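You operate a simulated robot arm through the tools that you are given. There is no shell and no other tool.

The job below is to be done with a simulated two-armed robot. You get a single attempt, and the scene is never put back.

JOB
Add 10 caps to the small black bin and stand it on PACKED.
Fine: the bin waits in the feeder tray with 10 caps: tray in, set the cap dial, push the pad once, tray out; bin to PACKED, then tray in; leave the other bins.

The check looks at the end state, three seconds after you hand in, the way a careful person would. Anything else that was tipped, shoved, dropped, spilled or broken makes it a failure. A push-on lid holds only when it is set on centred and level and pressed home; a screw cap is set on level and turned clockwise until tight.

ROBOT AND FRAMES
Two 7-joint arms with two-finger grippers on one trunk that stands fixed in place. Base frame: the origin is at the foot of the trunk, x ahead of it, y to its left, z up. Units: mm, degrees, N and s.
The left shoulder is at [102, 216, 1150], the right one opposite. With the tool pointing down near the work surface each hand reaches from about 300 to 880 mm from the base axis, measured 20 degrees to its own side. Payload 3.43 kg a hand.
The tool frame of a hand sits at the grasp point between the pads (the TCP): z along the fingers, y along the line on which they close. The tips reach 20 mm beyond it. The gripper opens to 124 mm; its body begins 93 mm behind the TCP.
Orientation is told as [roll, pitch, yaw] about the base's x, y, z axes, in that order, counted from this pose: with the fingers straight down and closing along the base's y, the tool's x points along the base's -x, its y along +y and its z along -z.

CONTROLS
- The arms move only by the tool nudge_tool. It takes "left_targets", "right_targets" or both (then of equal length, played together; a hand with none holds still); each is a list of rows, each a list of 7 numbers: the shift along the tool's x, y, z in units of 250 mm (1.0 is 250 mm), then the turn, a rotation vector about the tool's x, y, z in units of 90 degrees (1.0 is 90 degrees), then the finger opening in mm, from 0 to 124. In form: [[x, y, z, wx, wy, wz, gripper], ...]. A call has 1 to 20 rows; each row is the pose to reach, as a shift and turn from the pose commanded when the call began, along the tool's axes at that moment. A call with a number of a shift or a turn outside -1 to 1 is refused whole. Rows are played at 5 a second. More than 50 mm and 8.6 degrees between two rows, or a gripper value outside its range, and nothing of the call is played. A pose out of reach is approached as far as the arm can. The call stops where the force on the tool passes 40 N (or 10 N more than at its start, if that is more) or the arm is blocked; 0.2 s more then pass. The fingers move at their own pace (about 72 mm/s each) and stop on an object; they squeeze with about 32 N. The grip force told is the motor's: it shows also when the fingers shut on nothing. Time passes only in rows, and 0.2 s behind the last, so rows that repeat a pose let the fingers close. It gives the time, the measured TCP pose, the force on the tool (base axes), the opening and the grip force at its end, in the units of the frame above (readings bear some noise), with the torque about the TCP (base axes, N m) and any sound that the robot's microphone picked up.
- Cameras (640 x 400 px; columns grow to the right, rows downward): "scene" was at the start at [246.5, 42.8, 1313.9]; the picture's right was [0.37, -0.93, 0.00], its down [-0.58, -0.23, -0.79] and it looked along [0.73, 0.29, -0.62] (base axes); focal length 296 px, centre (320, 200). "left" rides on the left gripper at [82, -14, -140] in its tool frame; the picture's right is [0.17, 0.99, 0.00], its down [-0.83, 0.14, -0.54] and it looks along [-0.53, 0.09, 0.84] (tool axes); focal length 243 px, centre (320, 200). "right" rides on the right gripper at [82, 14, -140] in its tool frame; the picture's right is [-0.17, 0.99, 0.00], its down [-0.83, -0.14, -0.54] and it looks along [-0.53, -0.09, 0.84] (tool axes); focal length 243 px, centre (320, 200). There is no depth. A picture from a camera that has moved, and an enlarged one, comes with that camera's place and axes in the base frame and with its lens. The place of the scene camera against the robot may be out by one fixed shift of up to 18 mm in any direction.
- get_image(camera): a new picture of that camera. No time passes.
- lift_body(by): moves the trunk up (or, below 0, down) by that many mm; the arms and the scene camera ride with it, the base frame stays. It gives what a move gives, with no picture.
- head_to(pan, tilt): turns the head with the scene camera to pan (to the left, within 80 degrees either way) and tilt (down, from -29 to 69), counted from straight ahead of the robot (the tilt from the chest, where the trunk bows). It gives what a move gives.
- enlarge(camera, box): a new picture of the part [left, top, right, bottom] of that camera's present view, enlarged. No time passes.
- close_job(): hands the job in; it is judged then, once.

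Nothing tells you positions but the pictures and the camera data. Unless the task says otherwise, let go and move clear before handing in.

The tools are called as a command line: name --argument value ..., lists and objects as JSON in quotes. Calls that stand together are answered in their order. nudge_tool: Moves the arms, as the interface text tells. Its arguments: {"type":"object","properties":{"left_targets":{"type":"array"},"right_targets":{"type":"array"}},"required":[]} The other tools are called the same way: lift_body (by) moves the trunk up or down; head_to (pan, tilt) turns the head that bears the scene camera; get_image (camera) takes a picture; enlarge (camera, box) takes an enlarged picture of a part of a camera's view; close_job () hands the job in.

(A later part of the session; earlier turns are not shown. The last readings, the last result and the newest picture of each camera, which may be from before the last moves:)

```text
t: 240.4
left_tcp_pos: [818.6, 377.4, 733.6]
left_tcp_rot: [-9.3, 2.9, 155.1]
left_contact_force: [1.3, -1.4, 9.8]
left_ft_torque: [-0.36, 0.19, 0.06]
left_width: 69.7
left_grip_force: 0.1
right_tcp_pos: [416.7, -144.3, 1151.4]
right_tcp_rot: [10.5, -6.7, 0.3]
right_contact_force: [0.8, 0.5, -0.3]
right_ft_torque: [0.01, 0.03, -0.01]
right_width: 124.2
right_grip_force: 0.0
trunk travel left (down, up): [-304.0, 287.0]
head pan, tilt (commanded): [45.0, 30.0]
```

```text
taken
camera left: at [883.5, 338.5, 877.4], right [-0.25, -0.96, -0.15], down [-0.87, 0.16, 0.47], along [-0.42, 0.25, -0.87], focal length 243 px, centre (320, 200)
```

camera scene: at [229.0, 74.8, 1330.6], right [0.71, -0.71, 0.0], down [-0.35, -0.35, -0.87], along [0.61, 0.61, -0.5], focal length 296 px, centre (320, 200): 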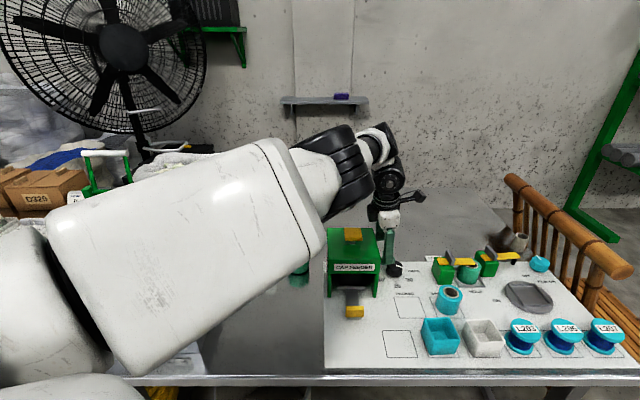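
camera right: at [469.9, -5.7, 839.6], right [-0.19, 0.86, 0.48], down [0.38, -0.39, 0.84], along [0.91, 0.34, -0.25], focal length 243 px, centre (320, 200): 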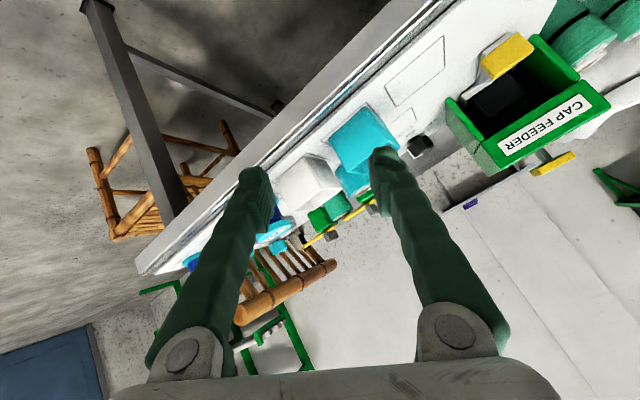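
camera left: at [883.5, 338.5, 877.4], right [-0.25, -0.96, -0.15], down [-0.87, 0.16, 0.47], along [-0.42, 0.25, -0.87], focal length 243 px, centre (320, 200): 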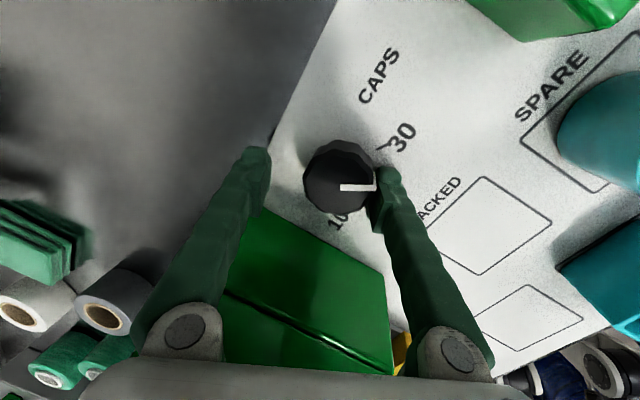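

The gripper drifted about 15 mm off while turning back, with a light touch. I'll recentre, lift a few mm and close again.

nudge_tool --left_targets '[[0.01, 0.01, -0.02, 0, 0, 0, 70], [0.035, 0.028, -0.024, 0, 0, 0, 70], [0.05, 0.039, -0.024, 0, 0, 0, 70], [0.05, 0.039, -0.024, 0, 0, 0, 70]]'

get_image --camera "left"

```text
t: 241.4
left_tcp_pos: [835.2, 346.0, 752.6]
left_tcp_rot: [-8.4, 4.7, 154.5]
left_contact_force: [-0.5, -0.2, 0.0]
left_ft_torque: [-0.04, 0.0, -0.02]
left_width: 69.8
left_grip_force: 0.0
right_tcp_pos: [416.8, -142.5, 1150.6]
right_tcp_rot: [10.5, -6.6, 0.3]
right_contact_force: [0.0, -0.1, 0.7]
right_ft_torque: [-0.05, 0.0, -0.04]
right_width: 124.0
right_grip_force: 0.1
trunk travel left (down, up): [-304.0, 287.0]
head pan, tilt (commanded): [45.0, 30.0]
```

```text
taken
camera left: at [896.5, 309.7, 899.9], right [-0.26, -0.96, -0.13], down [-0.88, 0.18, 0.44], along [-0.4, 0.23, -0.89], focal length 243 px, centre (320, 200)
```

left: 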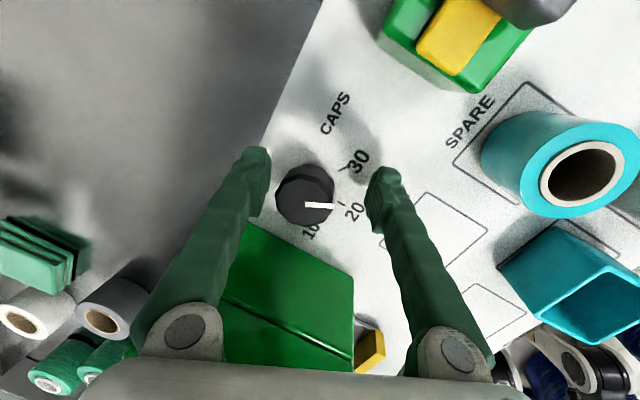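

It overshot once the contact was released. I'll move back onto the knob axis and check.

nudge_tool --left_targets '[[-0.03, -0.022, 0, 0, 0, 0, 70], [-0.063, -0.047, 0.0, 0, 0, 0, 70], [-0.063, -0.047, 0.0, 0, 0, 0, 70]]'

get_image --camera "left"

```text
t: 242.2
left_tcp_pos: [828.7, 367.4, 757.7]
left_tcp_rot: [-6.4, 6.2, 156.4]
left_contact_force: [0.0, 0.4, 0.1]
left_ft_torque: [-0.01, -0.01, -0.02]
left_width: 70.3
left_grip_force: 0.0
right_tcp_pos: [417.9, -143.0, 1150.5]
right_tcp_rot: [10.5, -6.5, 0.3]
right_contact_force: [-0.5, -0.6, 0.4]
right_ft_torque: [-0.01, 0.01, 0.02]
right_width: 124.0
right_grip_force: 0.0
trunk travel left (down, up): [-304.0, 287.0]
head pan, tilt (commanded): [45.0, 30.0]
```

```text
taken
camera left: at [889.8, 340.2, 907.3], right [-0.23, -0.97, -0.09], down [-0.89, 0.17, 0.43], along [-0.4, 0.18, -0.9], focal length 243 px, centre (320, 200)
```

left: 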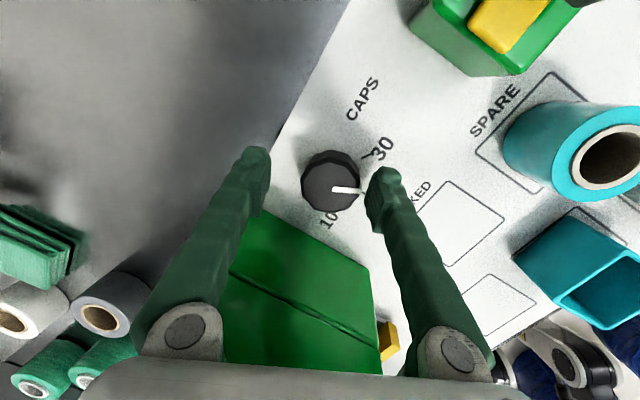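

The knob is about 9 mm to the right between the fingers. I'll shift, descend and close in one go.

nudge_tool --left_targets '[[0, 0.035, 0.0, 0, 0, 0, 70], [0, 0.035, 0.03, 0, 0, 0, 70], [0, 0.035, 0.055, 0, 0, 0, 70]]'

get_image --camera "left"

```text
t: 243.0
left_tcp_pos: [827.5, 348.6, 740.9]
left_tcp_rot: [-4.6, 7.1, 156.9]
left_contact_force: [-0.1, 0.1, 0.1]
left_ft_torque: [-0.01, -0.02, -0.02]
left_width: 70.1
left_grip_force: 0.0
right_tcp_pos: [416.9, -143.4, 1150.7]
right_tcp_rot: [10.5, -6.5, 0.3]
right_contact_force: [0.1, -0.2, 0.3]
right_ft_torque: [0.0, -0.03, 0.01]
right_width: 123.7
right_grip_force: 0.1
trunk travel left (down, up): [-304.0, 287.0]
head pan, tilt (commanded): [45.0, 30.0]
```

```text
taken
camera left: at [887.7, 325.9, 891.1], right [-0.23, -0.97, -0.06], down [-0.89, 0.18, 0.42], along [-0.4, 0.15, -0.91], focal length 243 px, centre (320, 200)
```

left: 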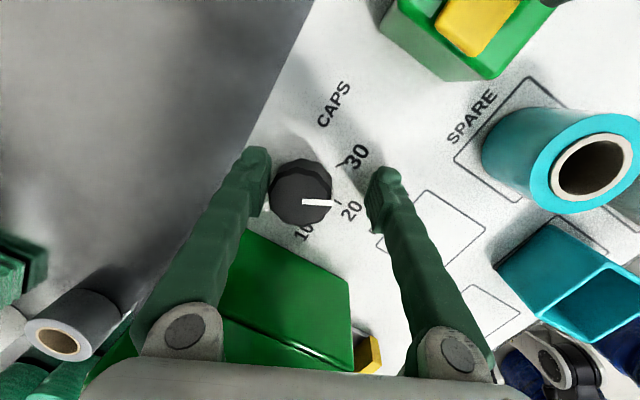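

The arm moves in small stick-slip jumps, but the knob is between the fingers. I'll close now and let the grip centre itself, then turn 40° clockwise.

nudge_tool --left_targets '[[0, -0.02, 0, 0, 0, 0, 20], [0, -0.03, 0, 0, 0, 0, 20], [0, -0.03, 0, 0, 0, 0, 20], [0, -0.03, 0, 0, 0, 0, 20]]'

nudge_tool --left_targets '[[0, 0, 0, -0.0085, 0.009, 0.0879, 20], [0, 0, 0, -0.017, 0.018, 0.1757, 20], [0, 0, 0, -0.0255, 0.027, 0.2636, 20], [0, 0, 0, -0.034, 0.036, 0.3514, 20], [0, 0, 0, -0.0425, 0.045, 0.4393, 20]]'

get_image --camera "left"

```text
t: 244.0
left_tcp_pos: [827.0, 360.7, 737.9]
left_tcp_rot: [-8.3, 4.6, 154.3]
left_contact_force: [-3.9, -16.0, 3.1]
left_ft_torque: [-0.04, 0.55, 0.03]
left_width: 44.3
left_grip_force: 45.3
right_tcp_pos: [415.6, -144.5, 1151.4]
right_tcp_rot: [10.5, -6.6, 0.3]
right_contact_force: [-0.2, -0.7, 0.1]
right_ft_torque: [-0.02, 0.01, 0.01]
right_width: 123.9
right_grip_force: 0.0
trunk travel left (down, up): [-304.0, 287.0]
head pan, tilt (commanded): [45.0, 30.0]
```

```text
t: 245.2
left_tcp_pos: [822.2, 363.0, 736.9]
left_tcp_rot: [-7.2, 3.1, 114.3]
left_contact_force: [-7.4, -27.0, -15.6]
left_ft_torque: [-0.03, 0.25, -0.01]
left_width: 43.4
left_grip_force: 44.5
left hand out of reach, approached as far as the arm can: row 5
right_tcp_pos: [418.4, -144.2, 1150.9]
right_tcp_rot: [10.5, -6.5, 0.3]
right_contact_force: [0.1, 0.0, 0.5]
right_ft_torque: [-0.03, -0.03, 0.0]
right_width: 124.2
right_grip_force: 0.2
trunk travel left (down, up): [-304.0, 287.0]
head pan, tilt (commanded): [45.0, 30.0]
```

```text
taken
camera left: at [850.5, 294.5, 882.7], right [-0.82, -0.56, -0.11], down [-0.54, 0.7, 0.47], along [-0.19, 0.45, -0.87], focal length 243 px, centre (320, 200)
```

left: 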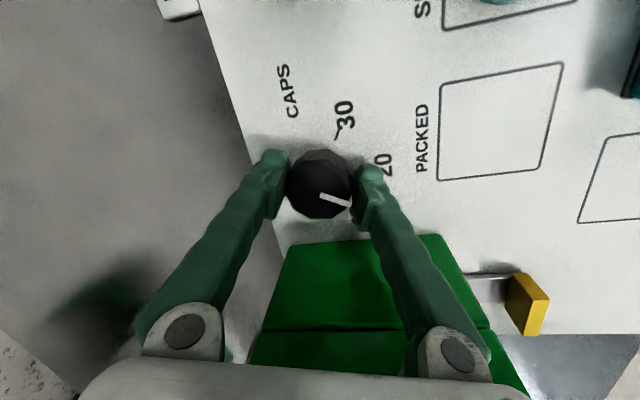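

The pointer has passed 20. One more stroke: open, turn back, recentre.

nudge_tool --left_targets '[[0, 0, 0, 0, 0, 0, 70], [0, 0, 0, 0, 0, 0, 70], [0, 0, -0.01, 0.0055, -0.0115, -0.0877, 70], [0, 0, -0.02, 0.011, -0.023, -0.1755, 70], [0, 0, -0.03, 0.0165, -0.0345, -0.2632, 70], [0, 0, -0.03, 0.022, -0.046, -0.351, 70], [0, 0, -0.03, 0.0275, -0.0575, -0.4387, 70], [0, 0, -0.03, 0.0275, -0.0575, -0.4387, 70]]'

get_image --camera "left"

```text
t: 247.0
left_tcp_pos: [822.2, 364.5, 747.7]
left_tcp_rot: [-7.5, 3.3, 154.6]
left_contact_force: [-0.1, 0.0, -0.3]
left_ft_torque: [-0.04, 0.02, 0.0]
left_width: 70.0
left_grip_force: 0.0
right_tcp_pos: [418.0, -143.0, 1150.9]
right_tcp_rot: [10.4, -6.5, 0.2]
right_contact_force: [-0.5, 0.5, -0.2]
right_ft_torque: [-0.02, 0.02, -0.04]
right_width: 124.1
right_grip_force: 0.1
trunk travel left (down, up): [-304.0, 287.0]
head pan, tilt (commanded): [45.0, 30.0]
```

```text
taken
camera left: at [888.0, 329.7, 892.7], right [-0.26, -0.96, -0.12], down [-0.87, 0.18, 0.47], along [-0.43, 0.23, -0.88], focal length 243 px, centre (320, 200)
```

left: 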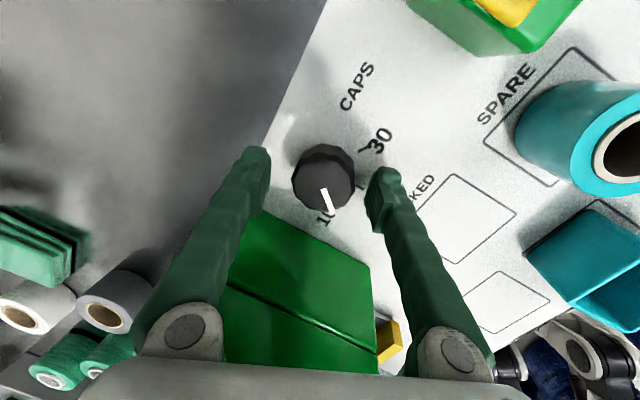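

Well centred. I'll zoom in to read the pointer against the ticks.

enlarge --camera "left" --box '[270, 120, 400, 240]'

enlarge --camera "scene" --box '[350, 230, 430, 300]'

```text
3.33 times, centred on (335, 180) of left
camera zoom: at [888.0, 329.7, 892.7], right [-0.26, -0.96, -0.12], down [-0.87, 0.18, 0.47], along [-0.43, 0.23, -0.88], focal length 809 px, centre (270, 267)
```

zoom: 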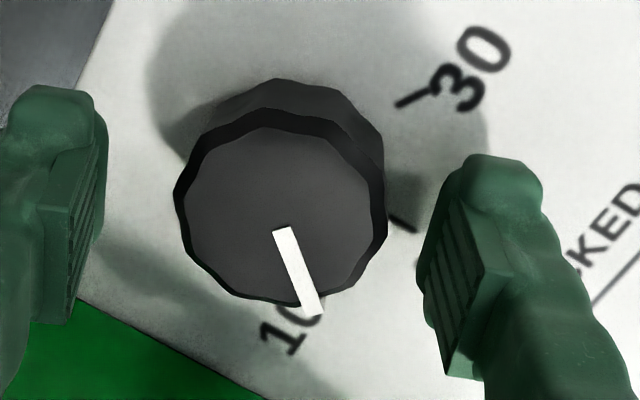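

```text
5.71 times, centred on (390, 265) of scene
camera zoom: at [229.6, 75.9, 1330.4], right [0.71, -0.71, 0.0], down [-0.35, -0.35, -0.87], along [0.61, 0.61, -0.5], focal length 1693 px, centre (-80, -171)
```

zoom: 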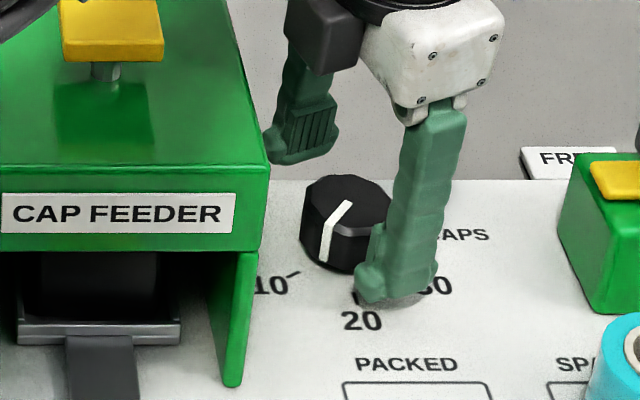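

The pointer sits at about 185–190°, with the "10" mark at 165°, so about 20° more clockwise is needed. I'll lower, grip, turn 22°, and release to check.

nudge_tool --left_targets '[[0, 0, 0.03, 0, 0, 0, 70], [0, 0, 0.04, 0, 0, 0, 20], [0, 0, 0.04, 0, 0, 0, 20], [0, 0, 0.04, 0, 0, 0, 20], [0, 0, 0.04, -0.0046, 0.0106, 0.0805, 20], [0, 0, 0.04, -0.0093, 0.0213, 0.161, 20], [0, 0, 0.04, -0.0139, 0.0319, 0.2415, 20], [0, 0, 0.04, -0.0139, 0.0319, 0.2415, 70], [0, 0, 0.04, -0.0139, 0.0319, 0.2415, 70], [0, 0, 0.04, -0.0139, 0.0319, 0.2415, 70]]'

enlarge --camera "left" --box '[260, 120, 390, 240]'

enlarge --camera "scene" --box '[350, 230, 430, 300]'

```text
t: 249.2
left_tcp_pos: [822.8, 368.9, 736.1]
left_tcp_rot: [-7.6, 3.0, 132.7]
left_contact_force: [0.8, 0.2, 0.0]
left_ft_torque: [0.02, 0.08, -0.02]
left_width: 69.9
left_grip_force: 0.0
right_tcp_pos: [417.0, -143.0, 1151.6]
right_tcp_rot: [10.4, -6.6, 0.4]
right_contact_force: [0.2, 0.0, 0.2]
right_ft_torque: [-0.04, 0.0, 0.01]
right_width: 123.9
right_grip_force: 0.1
trunk travel left (down, up): [-304.0, 287.0]
head pan, tilt (commanded): [45.0, 30.0]
```

```text
3.33 times, centred on (325, 180) of left
camera zoom: at [870.2, 311.3, 881.4], right [-0.6, -0.79, -0.12], down [-0.73, 0.49, 0.47], along [-0.31, 0.37, -0.87], focal length 809 px, centre (303, 267)
```

zoom: 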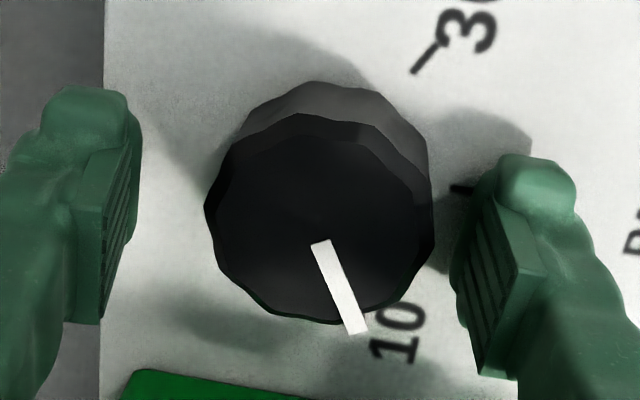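

```text
5.71 times, centred on (390, 265) of scene
camera zoom: at [229.4, 75.7, 1330.5], right [0.71, -0.71, 0.0], down [-0.35, -0.35, -0.87], along [0.61, 0.61, -0.5], focal length 1693 px, centre (-80, -171)
```

zoom: 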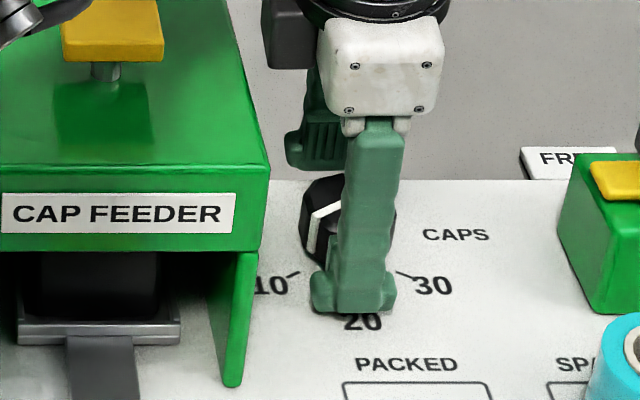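

The pointer is now at about 162–165°, aligned with "10". I'll back straight up off the knob, then raise the trunk so the hand clears the feeder.

nudge_tool --left_targets '[[0, 0, -0.06, 0, 0, 0, 70], [0, 0, -0.13, 0, 0, 0, 70], [0, 0, -0.2, 0, 0, 0, 70]]'

lift_body --by 150

get_image --camera "left"

```text
t: 250.2
left_tcp_pos: [810.0, 393.7, 782.5]
left_tcp_rot: [-7.2, 3.1, 135.1]
left_contact_force: [-0.1, 0.8, 0.6]
left_ft_torque: [-0.03, 0.03, 0.01]
left_width: 70.1
left_grip_force: 0.0
right_tcp_pos: [417.3, -143.3, 1149.9]
right_tcp_rot: [10.5, -6.4, 0.4]
right_contact_force: [0.0, 0.2, -0.4]
right_ft_torque: [-0.01, 0.03, 0.01]
right_width: 124.2
right_grip_force: 0.1
trunk travel left (down, up): [-304.0, 287.0]
head pan, tilt (commanded): [45.0, 30.0]
stopped in row 3 (left hand): the arm was blocked; the commanded pose is now the measured one
```

```text
t: 252.0
left_tcp_pos: [818.5, 391.9, 960.7]
left_tcp_rot: [-8.8, 4.6, 134.8]
left_contact_force: [0.3, -0.6, -0.3]
left_ft_torque: [-0.02, 0.02, 0.0]
left_width: 70.1
left_grip_force: 0.1
right_tcp_pos: [401.4, -142.8, 1328.7]
right_tcp_rot: [10.5, -12.0, 0.1]
right_contact_force: [0.1, 0.3, 0.5]
right_ft_torque: [0.0, -0.02, -0.02]
right_width: 123.9
right_grip_force: 0.1
trunk travel left (down, up): [-454.0, 137.0]
head pan, tilt (commanded): [45.0, 30.0]
```

```text
taken
camera left: at [862.5, 336.9, 1108.6], right [-0.57, -0.81, -0.14], down [-0.77, 0.46, 0.44], along [-0.3, 0.36, -0.89], focal length 243 px, centre (320, 200)
```

left: 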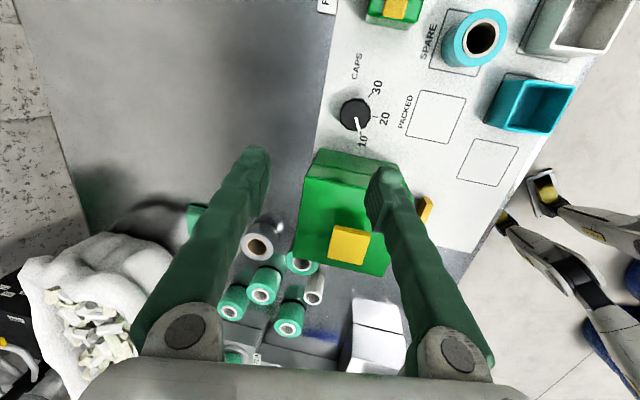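

The dial reads 10. Now the pad: I'll move over it at about (712, 439), straightening the tool and closing the fingers.

nudge_tool --left_targets '[[-0.108, 0.042, 0.0, -0.025, -0.013, 0, 50], [-0.216, 0.084, 0.02, -0.05, -0.026, 0, 20], [-0.324, 0.126, 0.04, -0.074, -0.039, 0, 0], [-0.432, 0.168, 0.06, -0.098, -0.051, 0, 0], [-0.432, 0.168, 0.06, -0.098, -0.051, 0, 0]]'

get_image --camera "left"

enlarge --camera "scene" --box '[300, 180, 460, 320]'

```text
t: 253.2
left_tcp_pos: [716.0, 438.3, 932.7]
left_tcp_rot: [-0.1, 0.1, 135.1]
left_contact_force: [0.9, 0.6, -0.4]
left_ft_torque: [0.0, 0.0, 0.02]
left_width: 0.0
left_grip_force: 32.2
right_tcp_pos: [400.8, -142.1, 1328.8]
right_tcp_rot: [10.5, -11.9, 0.1]
right_contact_force: [0.7, -0.1, 0.3]
right_ft_torque: [-0.04, 0.04, -0.03]
right_width: 123.9
right_grip_force: 0.1
trunk travel left (down, up): [-454.0, 137.0]
head pan, tilt (commanded): [45.0, 30.0]
```

```text
taken
camera left: at [784.1, 391.3, 1072.8], right [-0.58, -0.82, 0.0], down [-0.69, 0.49, 0.54], along [-0.44, 0.31, -0.84], focal length 243 px, centre (320, 200)
```

left: 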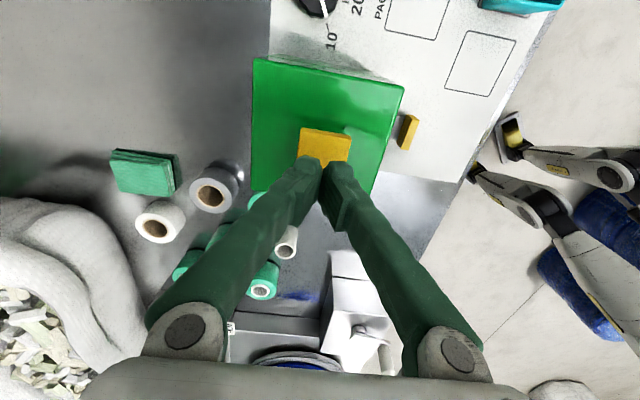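

```text
2.86 times, centred on (380, 250) of scene
camera zoom: at [190.4, 75.2, 1481.9], right [0.71, -0.71, 0.0], down [-0.35, -0.35, -0.87], along [0.61, 0.61, -0.5], focal length 847 px, centre (149, 57)
```

zoom: 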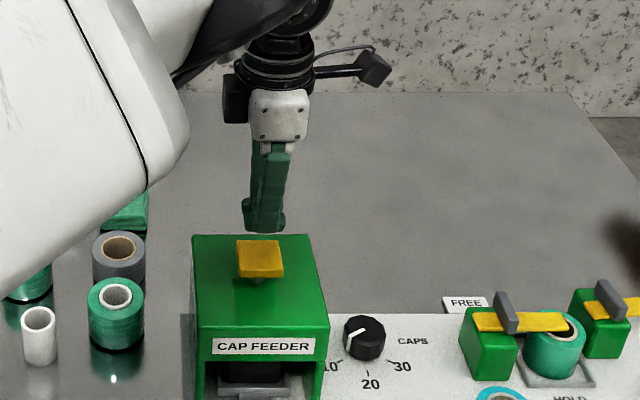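

The closed fingertips are above the pad. I'll centre, then press down in small steps until it gives, watching force and sound.

nudge_tool --left_targets '[[0.03, 0.02, 0.05, 0, 0, 0, 0], [0.03, 0.02, 0.12, 0, 0, 0, 0]]'

get_image --camera "left"

```text
t: 253.8
left_tcp_pos: [717.7, 431.0, 902.3]
left_tcp_rot: [0.0, 0.1, 135.0]
left_contact_force: [0.3, 0.1, 0.3]
left_ft_torque: [-0.05, 0.03, 0.02]
left_width: 0.0
left_grip_force: 32.6
right_tcp_pos: [400.9, -143.2, 1328.8]
right_tcp_rot: [10.5, -11.9, 0.1]
right_contact_force: [-0.6, 0.2, 0.4]
right_ft_torque: [0.0, 0.03, -0.02]
right_width: 123.9
right_grip_force: 0.1
trunk travel left (down, up): [-454.0, 137.0]
head pan, tilt (commanded): [45.0, 30.0]
```

```text
taken
camera left: at [785.5, 383.1, 1042.3], right [-0.58, -0.82, 0.0], down [-0.69, 0.49, 0.54], along [-0.44, 0.31, -0.84], focal length 243 px, centre (320, 200)
```

left: 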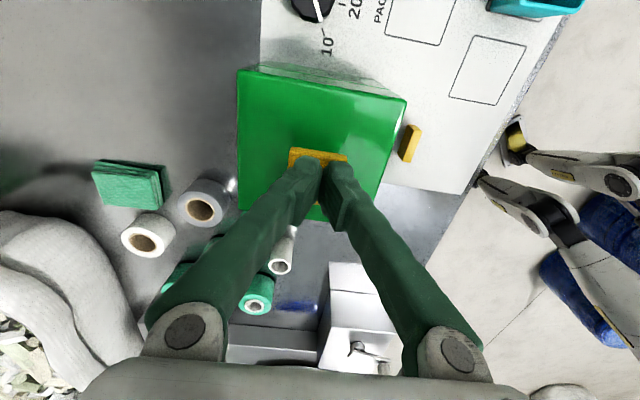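

Centred on the pad. Pressing straight down now.

nudge_tool --left_targets '[[0, 0, 0.03, 0, 0, 0, 0], [0, 0, 0.05, 0, 0, 0, 0], [0, 0, 0.065, 0, 0, 0, 0], [0, 0, 0.08, 0, 0, 0, 0]]'

enlarge --camera "scene" --box '[300, 180, 460, 320]'

```text
t: 254.8
left_tcp_pos: [717.8, 430.1, 883.9]
left_tcp_rot: [-0.2, 0.2, 135.2]
left_contact_force: [0.1, 0.2, 1.0]
left_ft_torque: [0.04, 0.03, 0.04]
left_width: 5.9
left_grip_force: 34.3
right_tcp_pos: [399.7, -142.3, 1329.7]
right_tcp_rot: [10.5, -11.8, 0.2]
right_contact_force: [-0.4, -0.4, -0.2]
right_ft_torque: [-0.02, 0.01, -0.02]
right_width: 124.2
right_grip_force: 0.2
trunk travel left (down, up): [-454.0, 137.0]
head pan, tilt (commanded): [45.0, 30.0]
```

```text
2.86 times, centred on (380, 250) of scene
camera zoom: at [189.9, 75.3, 1482.0], right [0.71, -0.71, 0.0], down [-0.35, -0.35, -0.87], along [0.61, 0.61, -0.5], focal length 847 px, centre (149, 57)
```

zoom: 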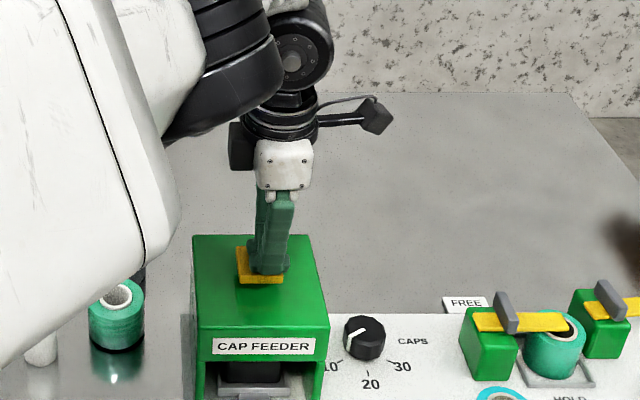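

Contact is light so far. I'll press further in small steps.

nudge_tool --left_targets '[[0, 0, 0.02, 0, 0, 0, 0], [0, 0, 0.04, 0, 0, 0, 0], [0, 0, 0.055, 0, 0, 0, 0]]'

enlarge --camera "scene" --box '[300, 180, 460, 320]'

get_image --camera "left"

```text
t: 255.6
left_tcp_pos: [717.3, 430.3, 873.1]
left_tcp_rot: [-0.3, 0.3, 135.1]
left_contact_force: [-0.9, 2.9, 26.2]
left_ft_torque: [0.04, 0.07, 0.06]
left_width: 5.8
left_grip_force: 34.6
right_tcp_pos: [397.2, -144.1, 1331.1]
right_tcp_rot: [10.6, -12.0, 0.1]
right_contact_force: [0.1, -0.5, 0.3]
right_ft_torque: [-0.01, 0.01, 0.0]
right_width: 124.1
right_grip_force: 0.0
trunk travel left (down, up): [-454.0, 137.0]
head pan, tilt (commanded): [45.0, 30.0]
heard: click
```

```text
2.86 times, centred on (380, 250) of scene
camera zoom: at [186.9, 73.8, 1482.8], right [0.71, -0.71, 0.0], down [-0.35, -0.35, -0.87], along [0.61, 0.61, -0.5], focal length 847 px, centre (149, 57)
```

zoom: 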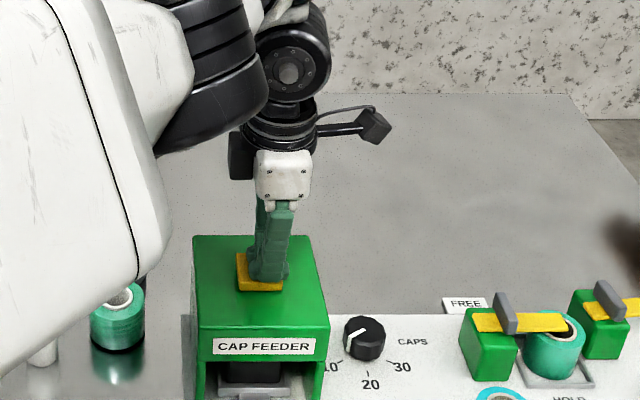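

```text
taken
camera left: at [784.7, 382.4, 1014.2], right [-0.58, -0.82, -0.01], down [-0.69, 0.49, 0.53], along [-0.43, 0.31, -0.84], focal length 243 px, centre (320, 200)
```

left: 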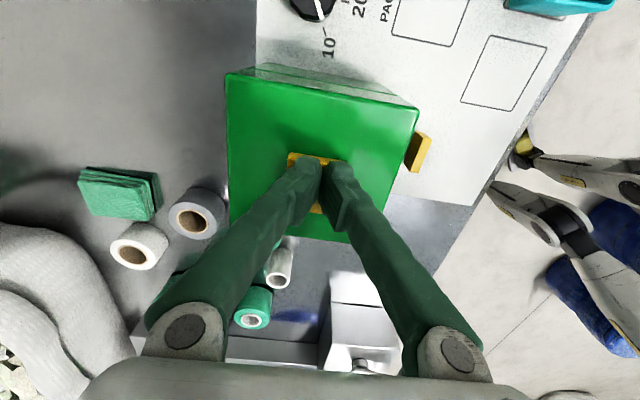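

A click was heard at 26 N, so the pad has been pushed once. I'll lift straight up off it.

nudge_tool --left_targets '[[0, 0, -0.06, 0, 0, 0, 0], [0, 0, -0.15, 0, 0, 0, 0], [0, 0, -0.25, 0, 0, 0, 0]]'

get_image --camera "left"

enlarge --camera "scene" --box '[290, 200, 430, 320]'

```text
t: 256.4
left_tcp_pos: [717.6, 431.5, 932.1]
left_tcp_rot: [0.0, 0.1, 135.2]
left_contact_force: [-0.5, 0.2, -0.2]
left_ft_torque: [0.0, -0.03, -0.01]
left_width: 0.0
left_grip_force: 34.8
right_tcp_pos: [400.7, -143.2, 1329.6]
right_tcp_rot: [10.6, -11.9, 0.1]
right_contact_force: [-0.2, -1.4, 0.8]
right_ft_torque: [0.02, -0.01, -0.02]
right_width: 124.1
right_grip_force: 0.0
trunk travel left (down, up): [-454.0, 137.0]
head pan, tilt (commanded): [45.0, 30.0]
```

```text
taken
camera left: at [785.4, 383.1, 1072.0], right [-0.58, -0.82, 0.0], down [-0.69, 0.49, 0.54], along [-0.44, 0.31, -0.84], focal length 243 px, centre (320, 200)
```

left: 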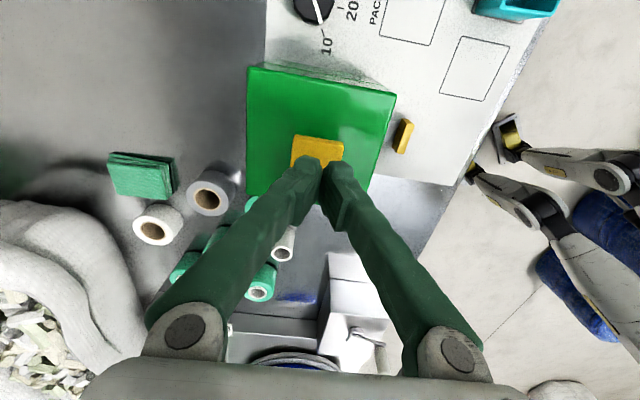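

```text
3.33 times, centred on (360, 260) of scene
camera zoom: at [190.0, 75.0, 1481.9], right [0.71, -0.71, 0.0], down [-0.35, -0.35, -0.87], along [0.61, 0.61, -0.5], focal length 988 px, centre (187, 0)
```

zoom: 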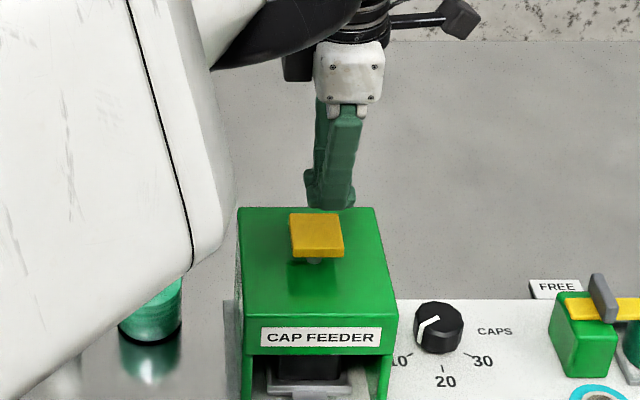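

The pad is back up. Next is pulling the tray out; the handle is closer in, so I'll use a higher trunk to keep the arm stretched. First I'll raise the trunk 60 mm.

lift_body --by 60

nudge_tool --left_targets '[[0.1, 0.05, 0.05, 0, 0, 0, 0], [0.2, 0.1, 0.1, 0, 0, 0, 0], [0.3, 0.16, 0.16, 0, 0, 0, 0], [0.34, 0.22, 0.22, 0, 0, 0, 0]]'

get_image --camera "left"

```text
t: 257.4
left_tcp_pos: [718.6, 429.9, 990.4]
left_tcp_rot: [0.1, 0.0, 135.2]
left_contact_force: [-0.2, 0.3, -1.3]
left_ft_torque: [0.02, -0.01, 0.01]
left_width: 0.0
left_grip_force: 34.3
right_tcp_pos: [381.5, -143.7, 1420.5]
right_tcp_rot: [10.6, -16.8, -0.1]
right_contact_force: [1.2, -0.3, 0.6]
right_ft_torque: [0.01, 0.04, -0.01]
right_width: 124.0
right_grip_force: 0.0
trunk travel left (down, up): [-514.0, 77.0]
head pan, tilt (commanded): [45.0, 30.0]
```

```text
t: 258.4
left_tcp_pos: [738.2, 332.0, 936.0]
left_tcp_rot: [-0.1, 0.1, 135.2]
left_contact_force: [0.4, 0.2, -0.4]
left_ft_torque: [-0.03, -0.02, 0.03]
left_width: 0.0
left_grip_force: 34.8
right_tcp_pos: [380.3, -142.3, 1420.1]
right_tcp_rot: [10.6, -16.9, -0.1]
right_contact_force: [-0.4, 0.8, -0.5]
right_ft_torque: [0.03, 0.0, 0.02]
right_width: 124.0
right_grip_force: 0.0
trunk travel left (down, up): [-514.0, 77.0]
head pan, tilt (commanded): [45.0, 30.0]
```

```text
taken
camera left: at [807.2, 283.6, 1077.0], right [-0.58, -0.82, 0.0], down [-0.69, 0.49, 0.54], along [-0.44, 0.31, -0.84], focal length 243 px, centre (320, 200)
```

left: 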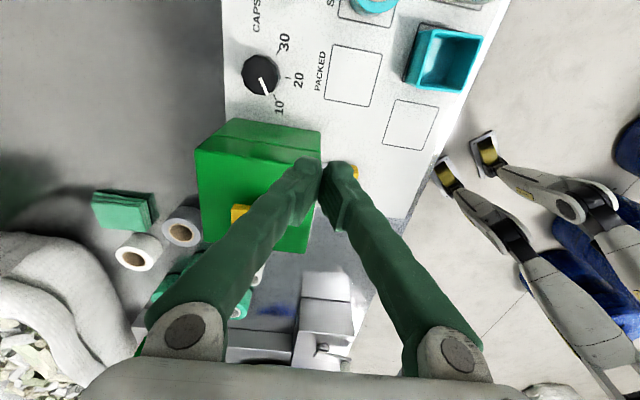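

The moves are now accurate and the dial still reads 10. I'll work down and inward in front of the feeder, alternating with trunk raises to keep the arm stretched.

nudge_tool --left_targets '[[-0.01, 0.04, 0.1, 0, 0, 0, 0], [-0.02, 0.08, 0.2, 0, 0, 0, 0], [-0.029, 0.119, 0.304, 0, 0, 0, 0]]'

lift_body --by 30

nudge_tool --left_targets '[[-0.04, 0.06, 0.1, 0, 0, 0, 0], [-0.07, 0.12, 0.2, 0, 0, 0, 0], [-0.1, 0.17, 0.3, 0, 0, 0, 0], [-0.13, 0.22, 0.4, 0, 0, 0, 0]]'

get_image --camera "left"

```text
t: 259.2
left_tcp_pos: [712.5, 315.5, 860.4]
left_tcp_rot: [0.0, 0.1, 135.1]
left_contact_force: [1.2, 0.4, 0.2]
left_ft_torque: [-0.01, 0.03, 0.01]
left_width: 0.0
left_grip_force: 34.6
right_tcp_pos: [379.9, -141.2, 1420.3]
right_tcp_rot: [10.6, -16.9, -0.1]
right_contact_force: [-0.1, 0.4, -0.4]
right_ft_torque: [-0.01, 0.01, -0.04]
right_width: 124.1
right_grip_force: 0.0
trunk travel left (down, up): [-514.0, 77.0]
head pan, tilt (commanded): [45.0, 30.0]
```

```text
t: 259.9
left_tcp_pos: [720.4, 316.6, 910.1]
left_tcp_rot: [-1.4, 1.2, 135.3]
left_contact_force: [-0.9, 0.1, 0.1]
left_ft_torque: [-0.01, -0.02, -0.01]
left_width: 0.3
left_grip_force: 34.5
right_tcp_pos: [377.6, -141.5, 1450.2]
right_tcp_rot: [10.7, -16.9, -0.3]
right_contact_force: [-0.2, 0.1, -0.8]
right_ft_torque: [0.02, 0.02, 0.01]
right_width: 124.0
right_grip_force: 0.0
trunk travel left (down, up): [-544.0, 47.0]
head pan, tilt (commanded): [45.0, 30.0]
```

```text
t: 260.9
left_tcp_pos: [662.8, 299.8, 810.8]
left_tcp_rot: [-1.4, 1.4, 135.1]
left_contact_force: [-0.2, 0.8, -1.2]
left_ft_torque: [0.01, -0.01, -0.03]
left_width: 0.0
left_grip_force: 34.4
right_tcp_pos: [378.7, -141.6, 1451.4]
right_tcp_rot: [10.7, -17.1, -0.3]
right_contact_force: [-0.4, -0.3, -0.1]
right_ft_torque: [0.03, -0.06, -0.01]
right_width: 124.0
right_grip_force: 0.1
trunk travel left (down, up): [-544.0, 47.0]
head pan, tilt (commanded): [45.0, 30.0]
```

```text
taken
camera left: at [726.2, 251.5, 952.5], right [-0.58, -0.82, -0.02], down [-0.7, 0.49, 0.52], along [-0.41, 0.31, -0.86], focal length 243 px, centre (320, 200)
```

left: 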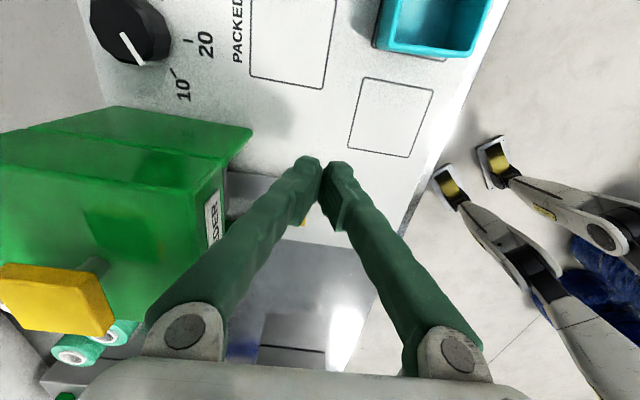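

I'm in front of the feeder at (663, 300, 811). I'll raise the trunk 30 mm more, then go to the hook position over the handle and open the fingers.

lift_body --by 30

nudge_tool --left_targets '[[-0.06, 0.037, 0.05, 0, 0, 0, 40], [-0.12, 0.075, 0.1, 0, 0, 0, 80], [-0.18, 0.112, 0.16, 0, 0, 0, 110], [-0.243, 0.15, 0.22, 0, 0, 0, 110], [-0.243, 0.15, 0.22, 0, 0, 0, 110]]'

get_image --camera "left"

get_image --camera "scene"

```text
t: 261.7
left_tcp_pos: [661.9, 300.3, 838.5]
left_tcp_rot: [-1.3, 1.2, 135.2]
left_contact_force: [-0.3, -0.1, 0.5]
left_ft_torque: [0.0, -0.03, -0.02]
left_width: 0.0
left_grip_force: 34.3
right_tcp_pos: [361.7, -142.4, 1499.5]
right_tcp_rot: [10.9, -20.2, -0.7]
right_contact_force: [-0.1, 0.3, -0.4]
right_ft_torque: [0.01, -0.02, 0.04]
right_width: 123.4
right_grip_force: 0.1
trunk travel left (down, up): [-574.0, 17.0]
head pan, tilt (commanded): [45.0, 30.0]
```

```text
t: 262.9
left_tcp_pos: [595.0, 316.3, 782.2]
left_tcp_rot: [-1.3, 1.4, 135.1]
left_contact_force: [-0.1, 0.6, 0.4]
left_ft_torque: [-0.01, 0.02, 0.01]
left_width: 109.9
left_grip_force: 0.0
right_tcp_pos: [363.7, -140.9, 1499.4]
right_tcp_rot: [10.8, -20.3, -0.6]
right_contact_force: [-0.3, 0.1, -0.5]
right_ft_torque: [0.01, -0.01, -0.03]
right_width: 124.0
right_grip_force: 0.0
trunk travel left (down, up): [-574.0, 17.0]
head pan, tilt (commanded): [45.0, 30.0]
```

```text
taken
camera left: at [659.8, 267.8, 925.1], right [-0.58, -0.82, -0.02], down [-0.7, 0.49, 0.52], along [-0.41, 0.31, -0.86], focal length 243 px, centre (320, 200)
```

left: 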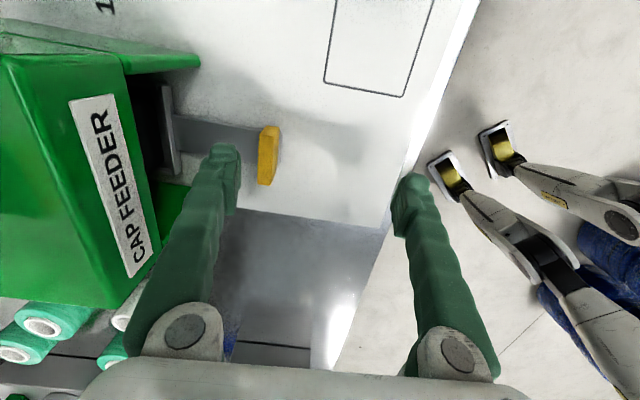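

```text
taken
camera scene: at [102.7, 74.9, 1621.3], right [0.71, -0.71, 0.0], down [-0.35, -0.35, -0.87], along [0.61, 0.61, -0.5], focal length 296 px, centre (320, 200)
```

scene: 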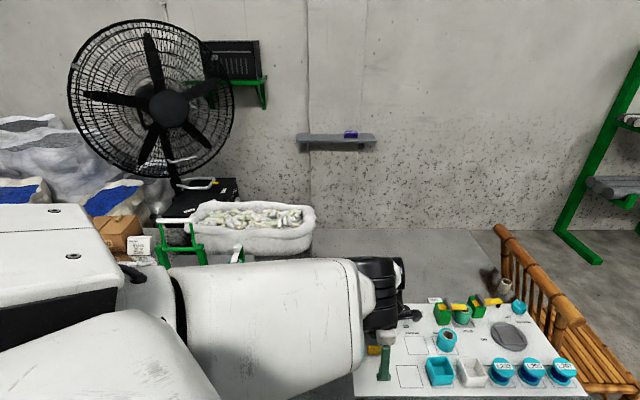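

The handle is between the open fingers, with one finger behind it. I'll descend so that finger hooks behind the handle.

nudge_tool --left_targets '[[0.02, 0, 0.06, 0, 0, 0, 110], [0.02, 0, 0.12, 0, 0, 0, 110], [0.02, 0, 0.17, 0, 0, 0, 110]]'

get_image --camera "left"

```text
t: 263.7
left_tcp_pos: [601.3, 312.0, 739.7]
left_tcp_rot: [-1.4, 1.4, 135.2]
left_contact_force: [0.5, 0.3, 0.0]
left_ft_torque: [-0.01, 0.05, 0.02]
left_width: 109.7
left_grip_force: 0.1
right_tcp_pos: [362.2, -141.0, 1499.8]
right_tcp_rot: [10.9, -20.3, -0.6]
right_contact_force: [0.0, -1.0, 0.1]
right_ft_torque: [0.0, -0.01, 0.01]
right_width: 124.2
right_grip_force: 0.1
trunk travel left (down, up): [-574.0, 17.0]
head pan, tilt (commanded): [45.0, 30.0]
```

```text
taken
camera left: at [664.6, 264.0, 882.1], right [-0.58, -0.82, -0.02], down [-0.7, 0.49, 0.52], along [-0.41, 0.31, -0.86], focal length 243 px, centre (320, 200)
```

left: 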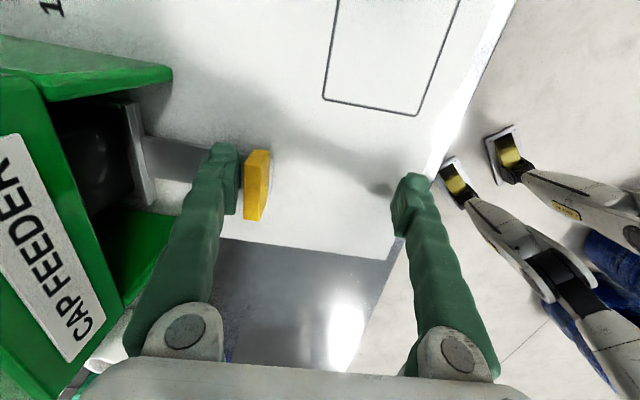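

The finger is hooked behind the handle. I'll pull outward along the feed axis, leaning the tool slightly as I go to keep the arm stretched.

nudge_tool --left_targets '[[0, 0.04, 0, -0.01, -0.0085, 0, 110], [0, 0.09, 0, -0.02, -0.017, 0, 110], [0, 0.14, 0, -0.03, -0.0255, 0, 110], [0, 0.19, 0, -0.04, -0.034, 0, 110]]'

get_image --camera "left"

```text
t: 264.7
left_tcp_pos: [565.6, 277.4, 739.5]
left_tcp_rot: [2.3, -1.6, 135.0]
left_contact_force: [-0.1, -0.3, 0.1]
left_ft_torque: [0.0, 0.03, 0.0]
left_width: 110.2
left_grip_force: 0.1
right_tcp_pos: [362.4, -140.9, 1497.8]
right_tcp_rot: [10.9, -20.3, -0.6]
right_contact_force: [0.2, 0.0, 0.0]
right_ft_torque: [-0.02, -0.03, 0.0]
right_width: 124.0
right_grip_force: 0.0
trunk travel left (down, up): [-574.0, 17.0]
head pan, tilt (commanded): [45.0, 30.0]
```

```text
taken
camera left: at [641.8, 230.7, 876.1], right [-0.58, -0.82, 0.03], down [-0.66, 0.49, 0.57], along [-0.48, 0.31, -0.82], focal length 243 px, centre (320, 200)
```

left: 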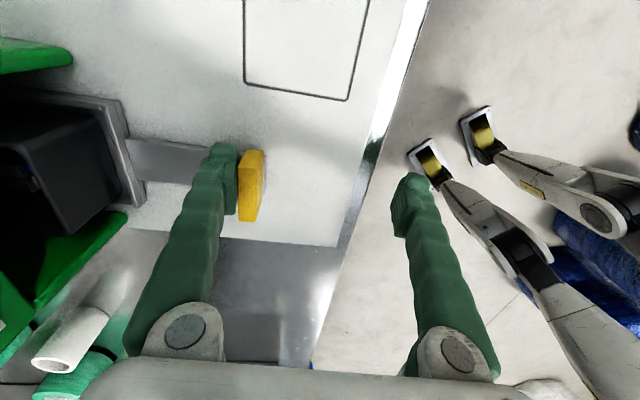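

The tray follows smoothly. Another 50 mm with a bit more lean.

nudge_tool --left_targets '[[0.0, 0.05, 0, -0.012, -0.01, 0, 110], [0.0, 0.1, 0, -0.024, -0.02, 0, 110], [0.0, 0.15, 0, -0.036, -0.03, 0, 110], [0.0, 0.2, 0, -0.048, -0.04, 0, 110]]'

get_image --camera "left"

```text
t: 265.7
left_tcp_pos: [531.8, 242.8, 741.2]
left_tcp_rot: [6.6, -5.2, 134.8]
left_contact_force: [0.1, 0.7, -0.1]
left_ft_torque: [0.0, 0.01, 0.02]
left_width: 110.5
left_grip_force: 0.0
right_tcp_pos: [362.2, -140.9, 1498.3]
right_tcp_rot: [10.9, -20.4, -0.5]
right_contact_force: [-0.3, -0.8, -0.1]
right_ft_torque: [-0.02, 0.03, 0.01]
right_width: 124.3
right_grip_force: 0.0
trunk travel left (down, up): [-574.0, 17.0]
head pan, tilt (commanded): [45.0, 30.0]
```

```text
taken
camera left: at [619.9, 196.3, 870.7], right [-0.57, -0.81, 0.1], down [-0.6, 0.5, 0.63], along [-0.56, 0.3, -0.77], focal length 243 px, centre (320, 200)
```

left: 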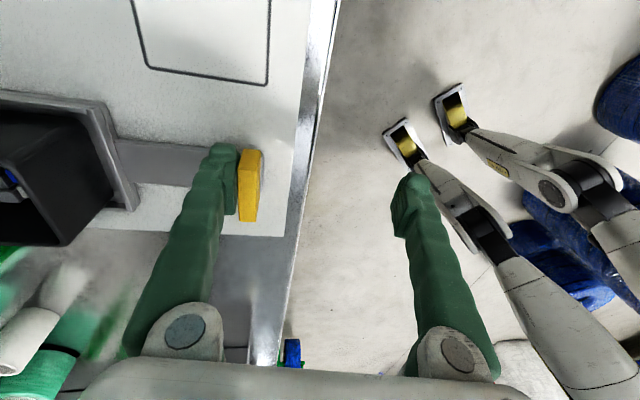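

Almost out; about 30 mm more until the stop, in smaller steps.

nudge_tool --left_targets '[[0.0, 0.04, 0, -0.012, -0.01, 0, 110], [0.0, 0.08, 0, -0.024, -0.02, 0, 110], [0.0, 0.11, 0, -0.032, -0.027, 0, 110], [0.0, 0.135, 0, -0.036, -0.03, 0, 110]]'

get_image --camera "left"

enlarge --camera "scene" --box '[340, 270, 480, 400]'

```text
t: 266.7
left_tcp_pos: [507.2, 219.4, 744.6]
left_tcp_rot: [9.8, -8.0, 134.4]
left_contact_force: [0.1, 0.4, 0.1]
left_ft_torque: [0.02, -0.01, 0.04]
left_width: 110.1
left_grip_force: 0.1
right_tcp_pos: [362.7, -140.4, 1499.7]
right_tcp_rot: [10.8, -20.3, -0.6]
right_contact_force: [0.1, -0.1, -0.1]
right_ft_torque: [0.05, -0.03, -0.01]
right_width: 124.1
right_grip_force: 0.1
trunk travel left (down, up): [-574.0, 17.0]
head pan, tilt (commanded): [45.0, 30.0]
```

```text
taken
camera left: at [605.2, 174.7, 868.1], right [-0.56, -0.81, 0.14], down [-0.55, 0.5, 0.67], along [-0.61, 0.29, -0.73], focal length 243 px, centre (320, 200)
```

left: 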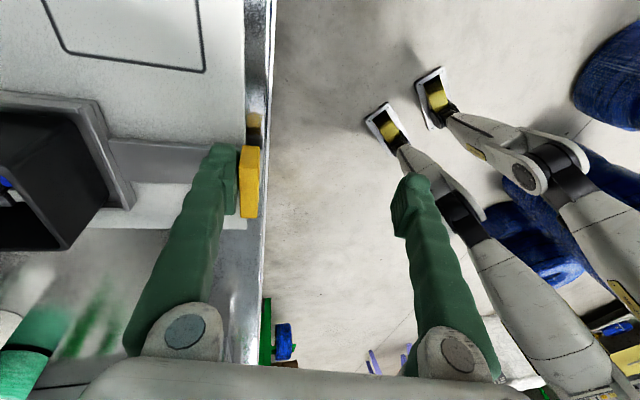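

```text
3.08 times, centred on (410, 335) of scene
camera zoom: at [102.5, 74.9, 1621.3], right [0.71, -0.71, 0.0], down [-0.35, -0.35, -0.87], along [0.61, 0.61, -0.5], focal length 912 px, centre (43, -215)
```

zoom: 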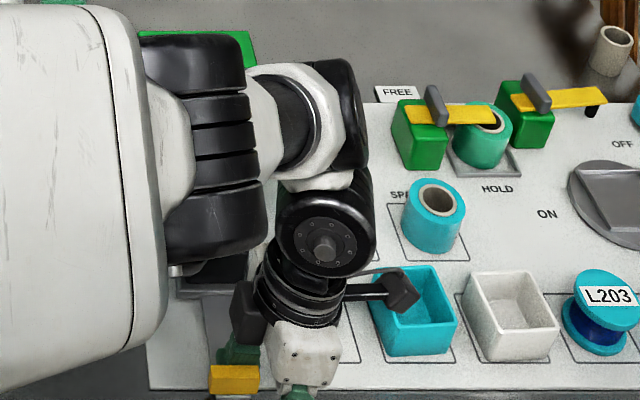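

The tray is essentially at its original out position. I'll nudge a few mm more to meet the stop, then lift the fingers clear.

nudge_tool --left_targets '[[0.0, 0.015, 0, 0, 0, 0, 110], [0.0, 0.03, 0, 0, 0, 0, 110]]'

nudge_tool --left_targets '[[0.0, -0.04, 0, 0, 0, 0, 110], [0.0, -0.04, -0.1, 0, 0, 0, 110], [0.0, -0.04, -0.22, 0, 0, 0, 110]]'

get_image --camera "left"

```text
t: 267.3
left_tcp_pos: [504.7, 216.5, 745.1]
left_tcp_rot: [9.7, -8.1, 134.6]
left_contact_force: [9.3, 9.0, -2.0]
left_ft_torque: [0.17, 0.05, 0.0]
left_width: 116.7
left_grip_force: 5.8
right_tcp_pos: [364.9, -140.5, 1499.6]
right_tcp_rot: [10.9, -20.3, -0.6]
right_contact_force: [-0.6, 0.4, 0.2]
right_ft_torque: [-0.02, -0.04, 0.01]
right_width: 124.1
right_grip_force: 0.1
trunk travel left (down, up): [-574.0, 17.0]
head pan, tilt (commanded): [45.0, 30.0]
```

```text
t: 268.1
left_tcp_pos: [524.8, 231.2, 800.7]
left_tcp_rot: [10.0, -7.7, 135.6]
left_contact_force: [0.1, 0.4, -0.1]
left_ft_torque: [0.01, -0.01, 0.0]
left_width: 110.1
left_grip_force: 0.0
right_tcp_pos: [362.8, -141.6, 1500.3]
right_tcp_rot: [10.9, -20.3, -0.6]
right_contact_force: [0.2, 0.1, 0.3]
right_ft_torque: [0.0, -0.03, 0.01]
right_width: 124.2
right_grip_force: 0.1
trunk travel left (down, up): [-574.0, 17.0]
head pan, tilt (commanded): [45.0, 30.0]
```

```text
taken
camera left: at [623.1, 188.4, 925.4], right [-0.55, -0.83, 0.15], down [-0.57, 0.49, 0.66], along [-0.62, 0.28, -0.74], focal length 243 px, centre (320, 200)
```

left: 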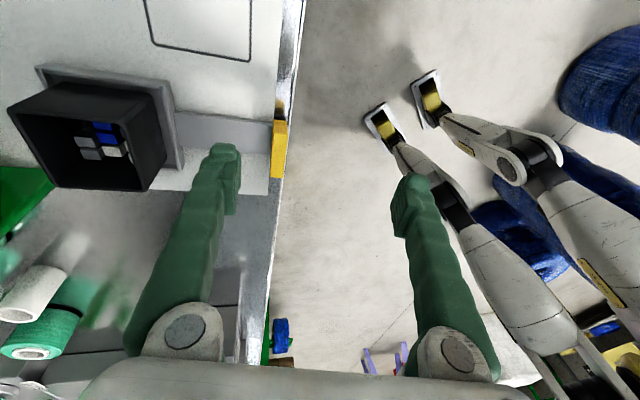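

The tray is out at its stop (13 N). Let me look into the bin.

enlarge --camera "left" --box '[0, 50, 200, 200]'

head_to --pan 35 --tilt 45

get_image --camera "scene"

```text
2.67 times, centred on (100, 125) of left
camera zoom: at [623.1, 188.4, 925.4], right [-0.55, -0.83, 0.15], down [-0.57, 0.49, 0.66], along [-0.62, 0.28, -0.74], focal length 647 px, centre (907, 400)
```

zoom: 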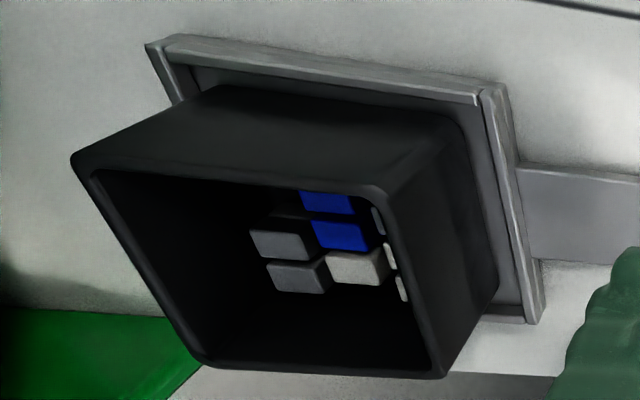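

```text
t: 268.9
left_tcp_pos: [525.1, 232.1, 799.6]
left_tcp_rot: [9.8, -7.9, 135.6]
left_contact_force: [-0.2, -0.1, 0.5]
left_ft_torque: [0.01, 0.04, -0.03]
left_width: 110.1
left_grip_force: 0.0
right_tcp_pos: [363.6, -139.4, 1499.2]
right_tcp_rot: [10.9, -20.3, -0.6]
right_contact_force: [-1.1, -0.6, 0.3]
right_ft_torque: [0.0, -0.02, -0.01]
right_width: 124.2
right_grip_force: 0.0
trunk travel left (down, up): [-574.0, 17.0]
head pan, tilt (commanded): [35.0, 45.0]
```

```text
taken
camera scene: at [105.3, 58.6, 1598.7], right [0.57, -0.82, 0.0], down [-0.58, -0.41, -0.71], along [0.58, 0.41, -0.71], focal length 296 px, centre (320, 200)
```

scene: 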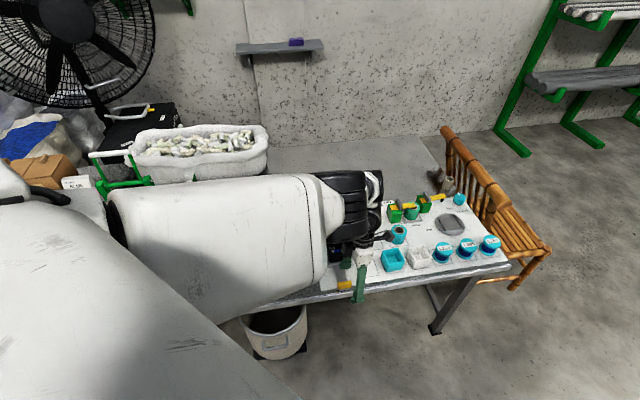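

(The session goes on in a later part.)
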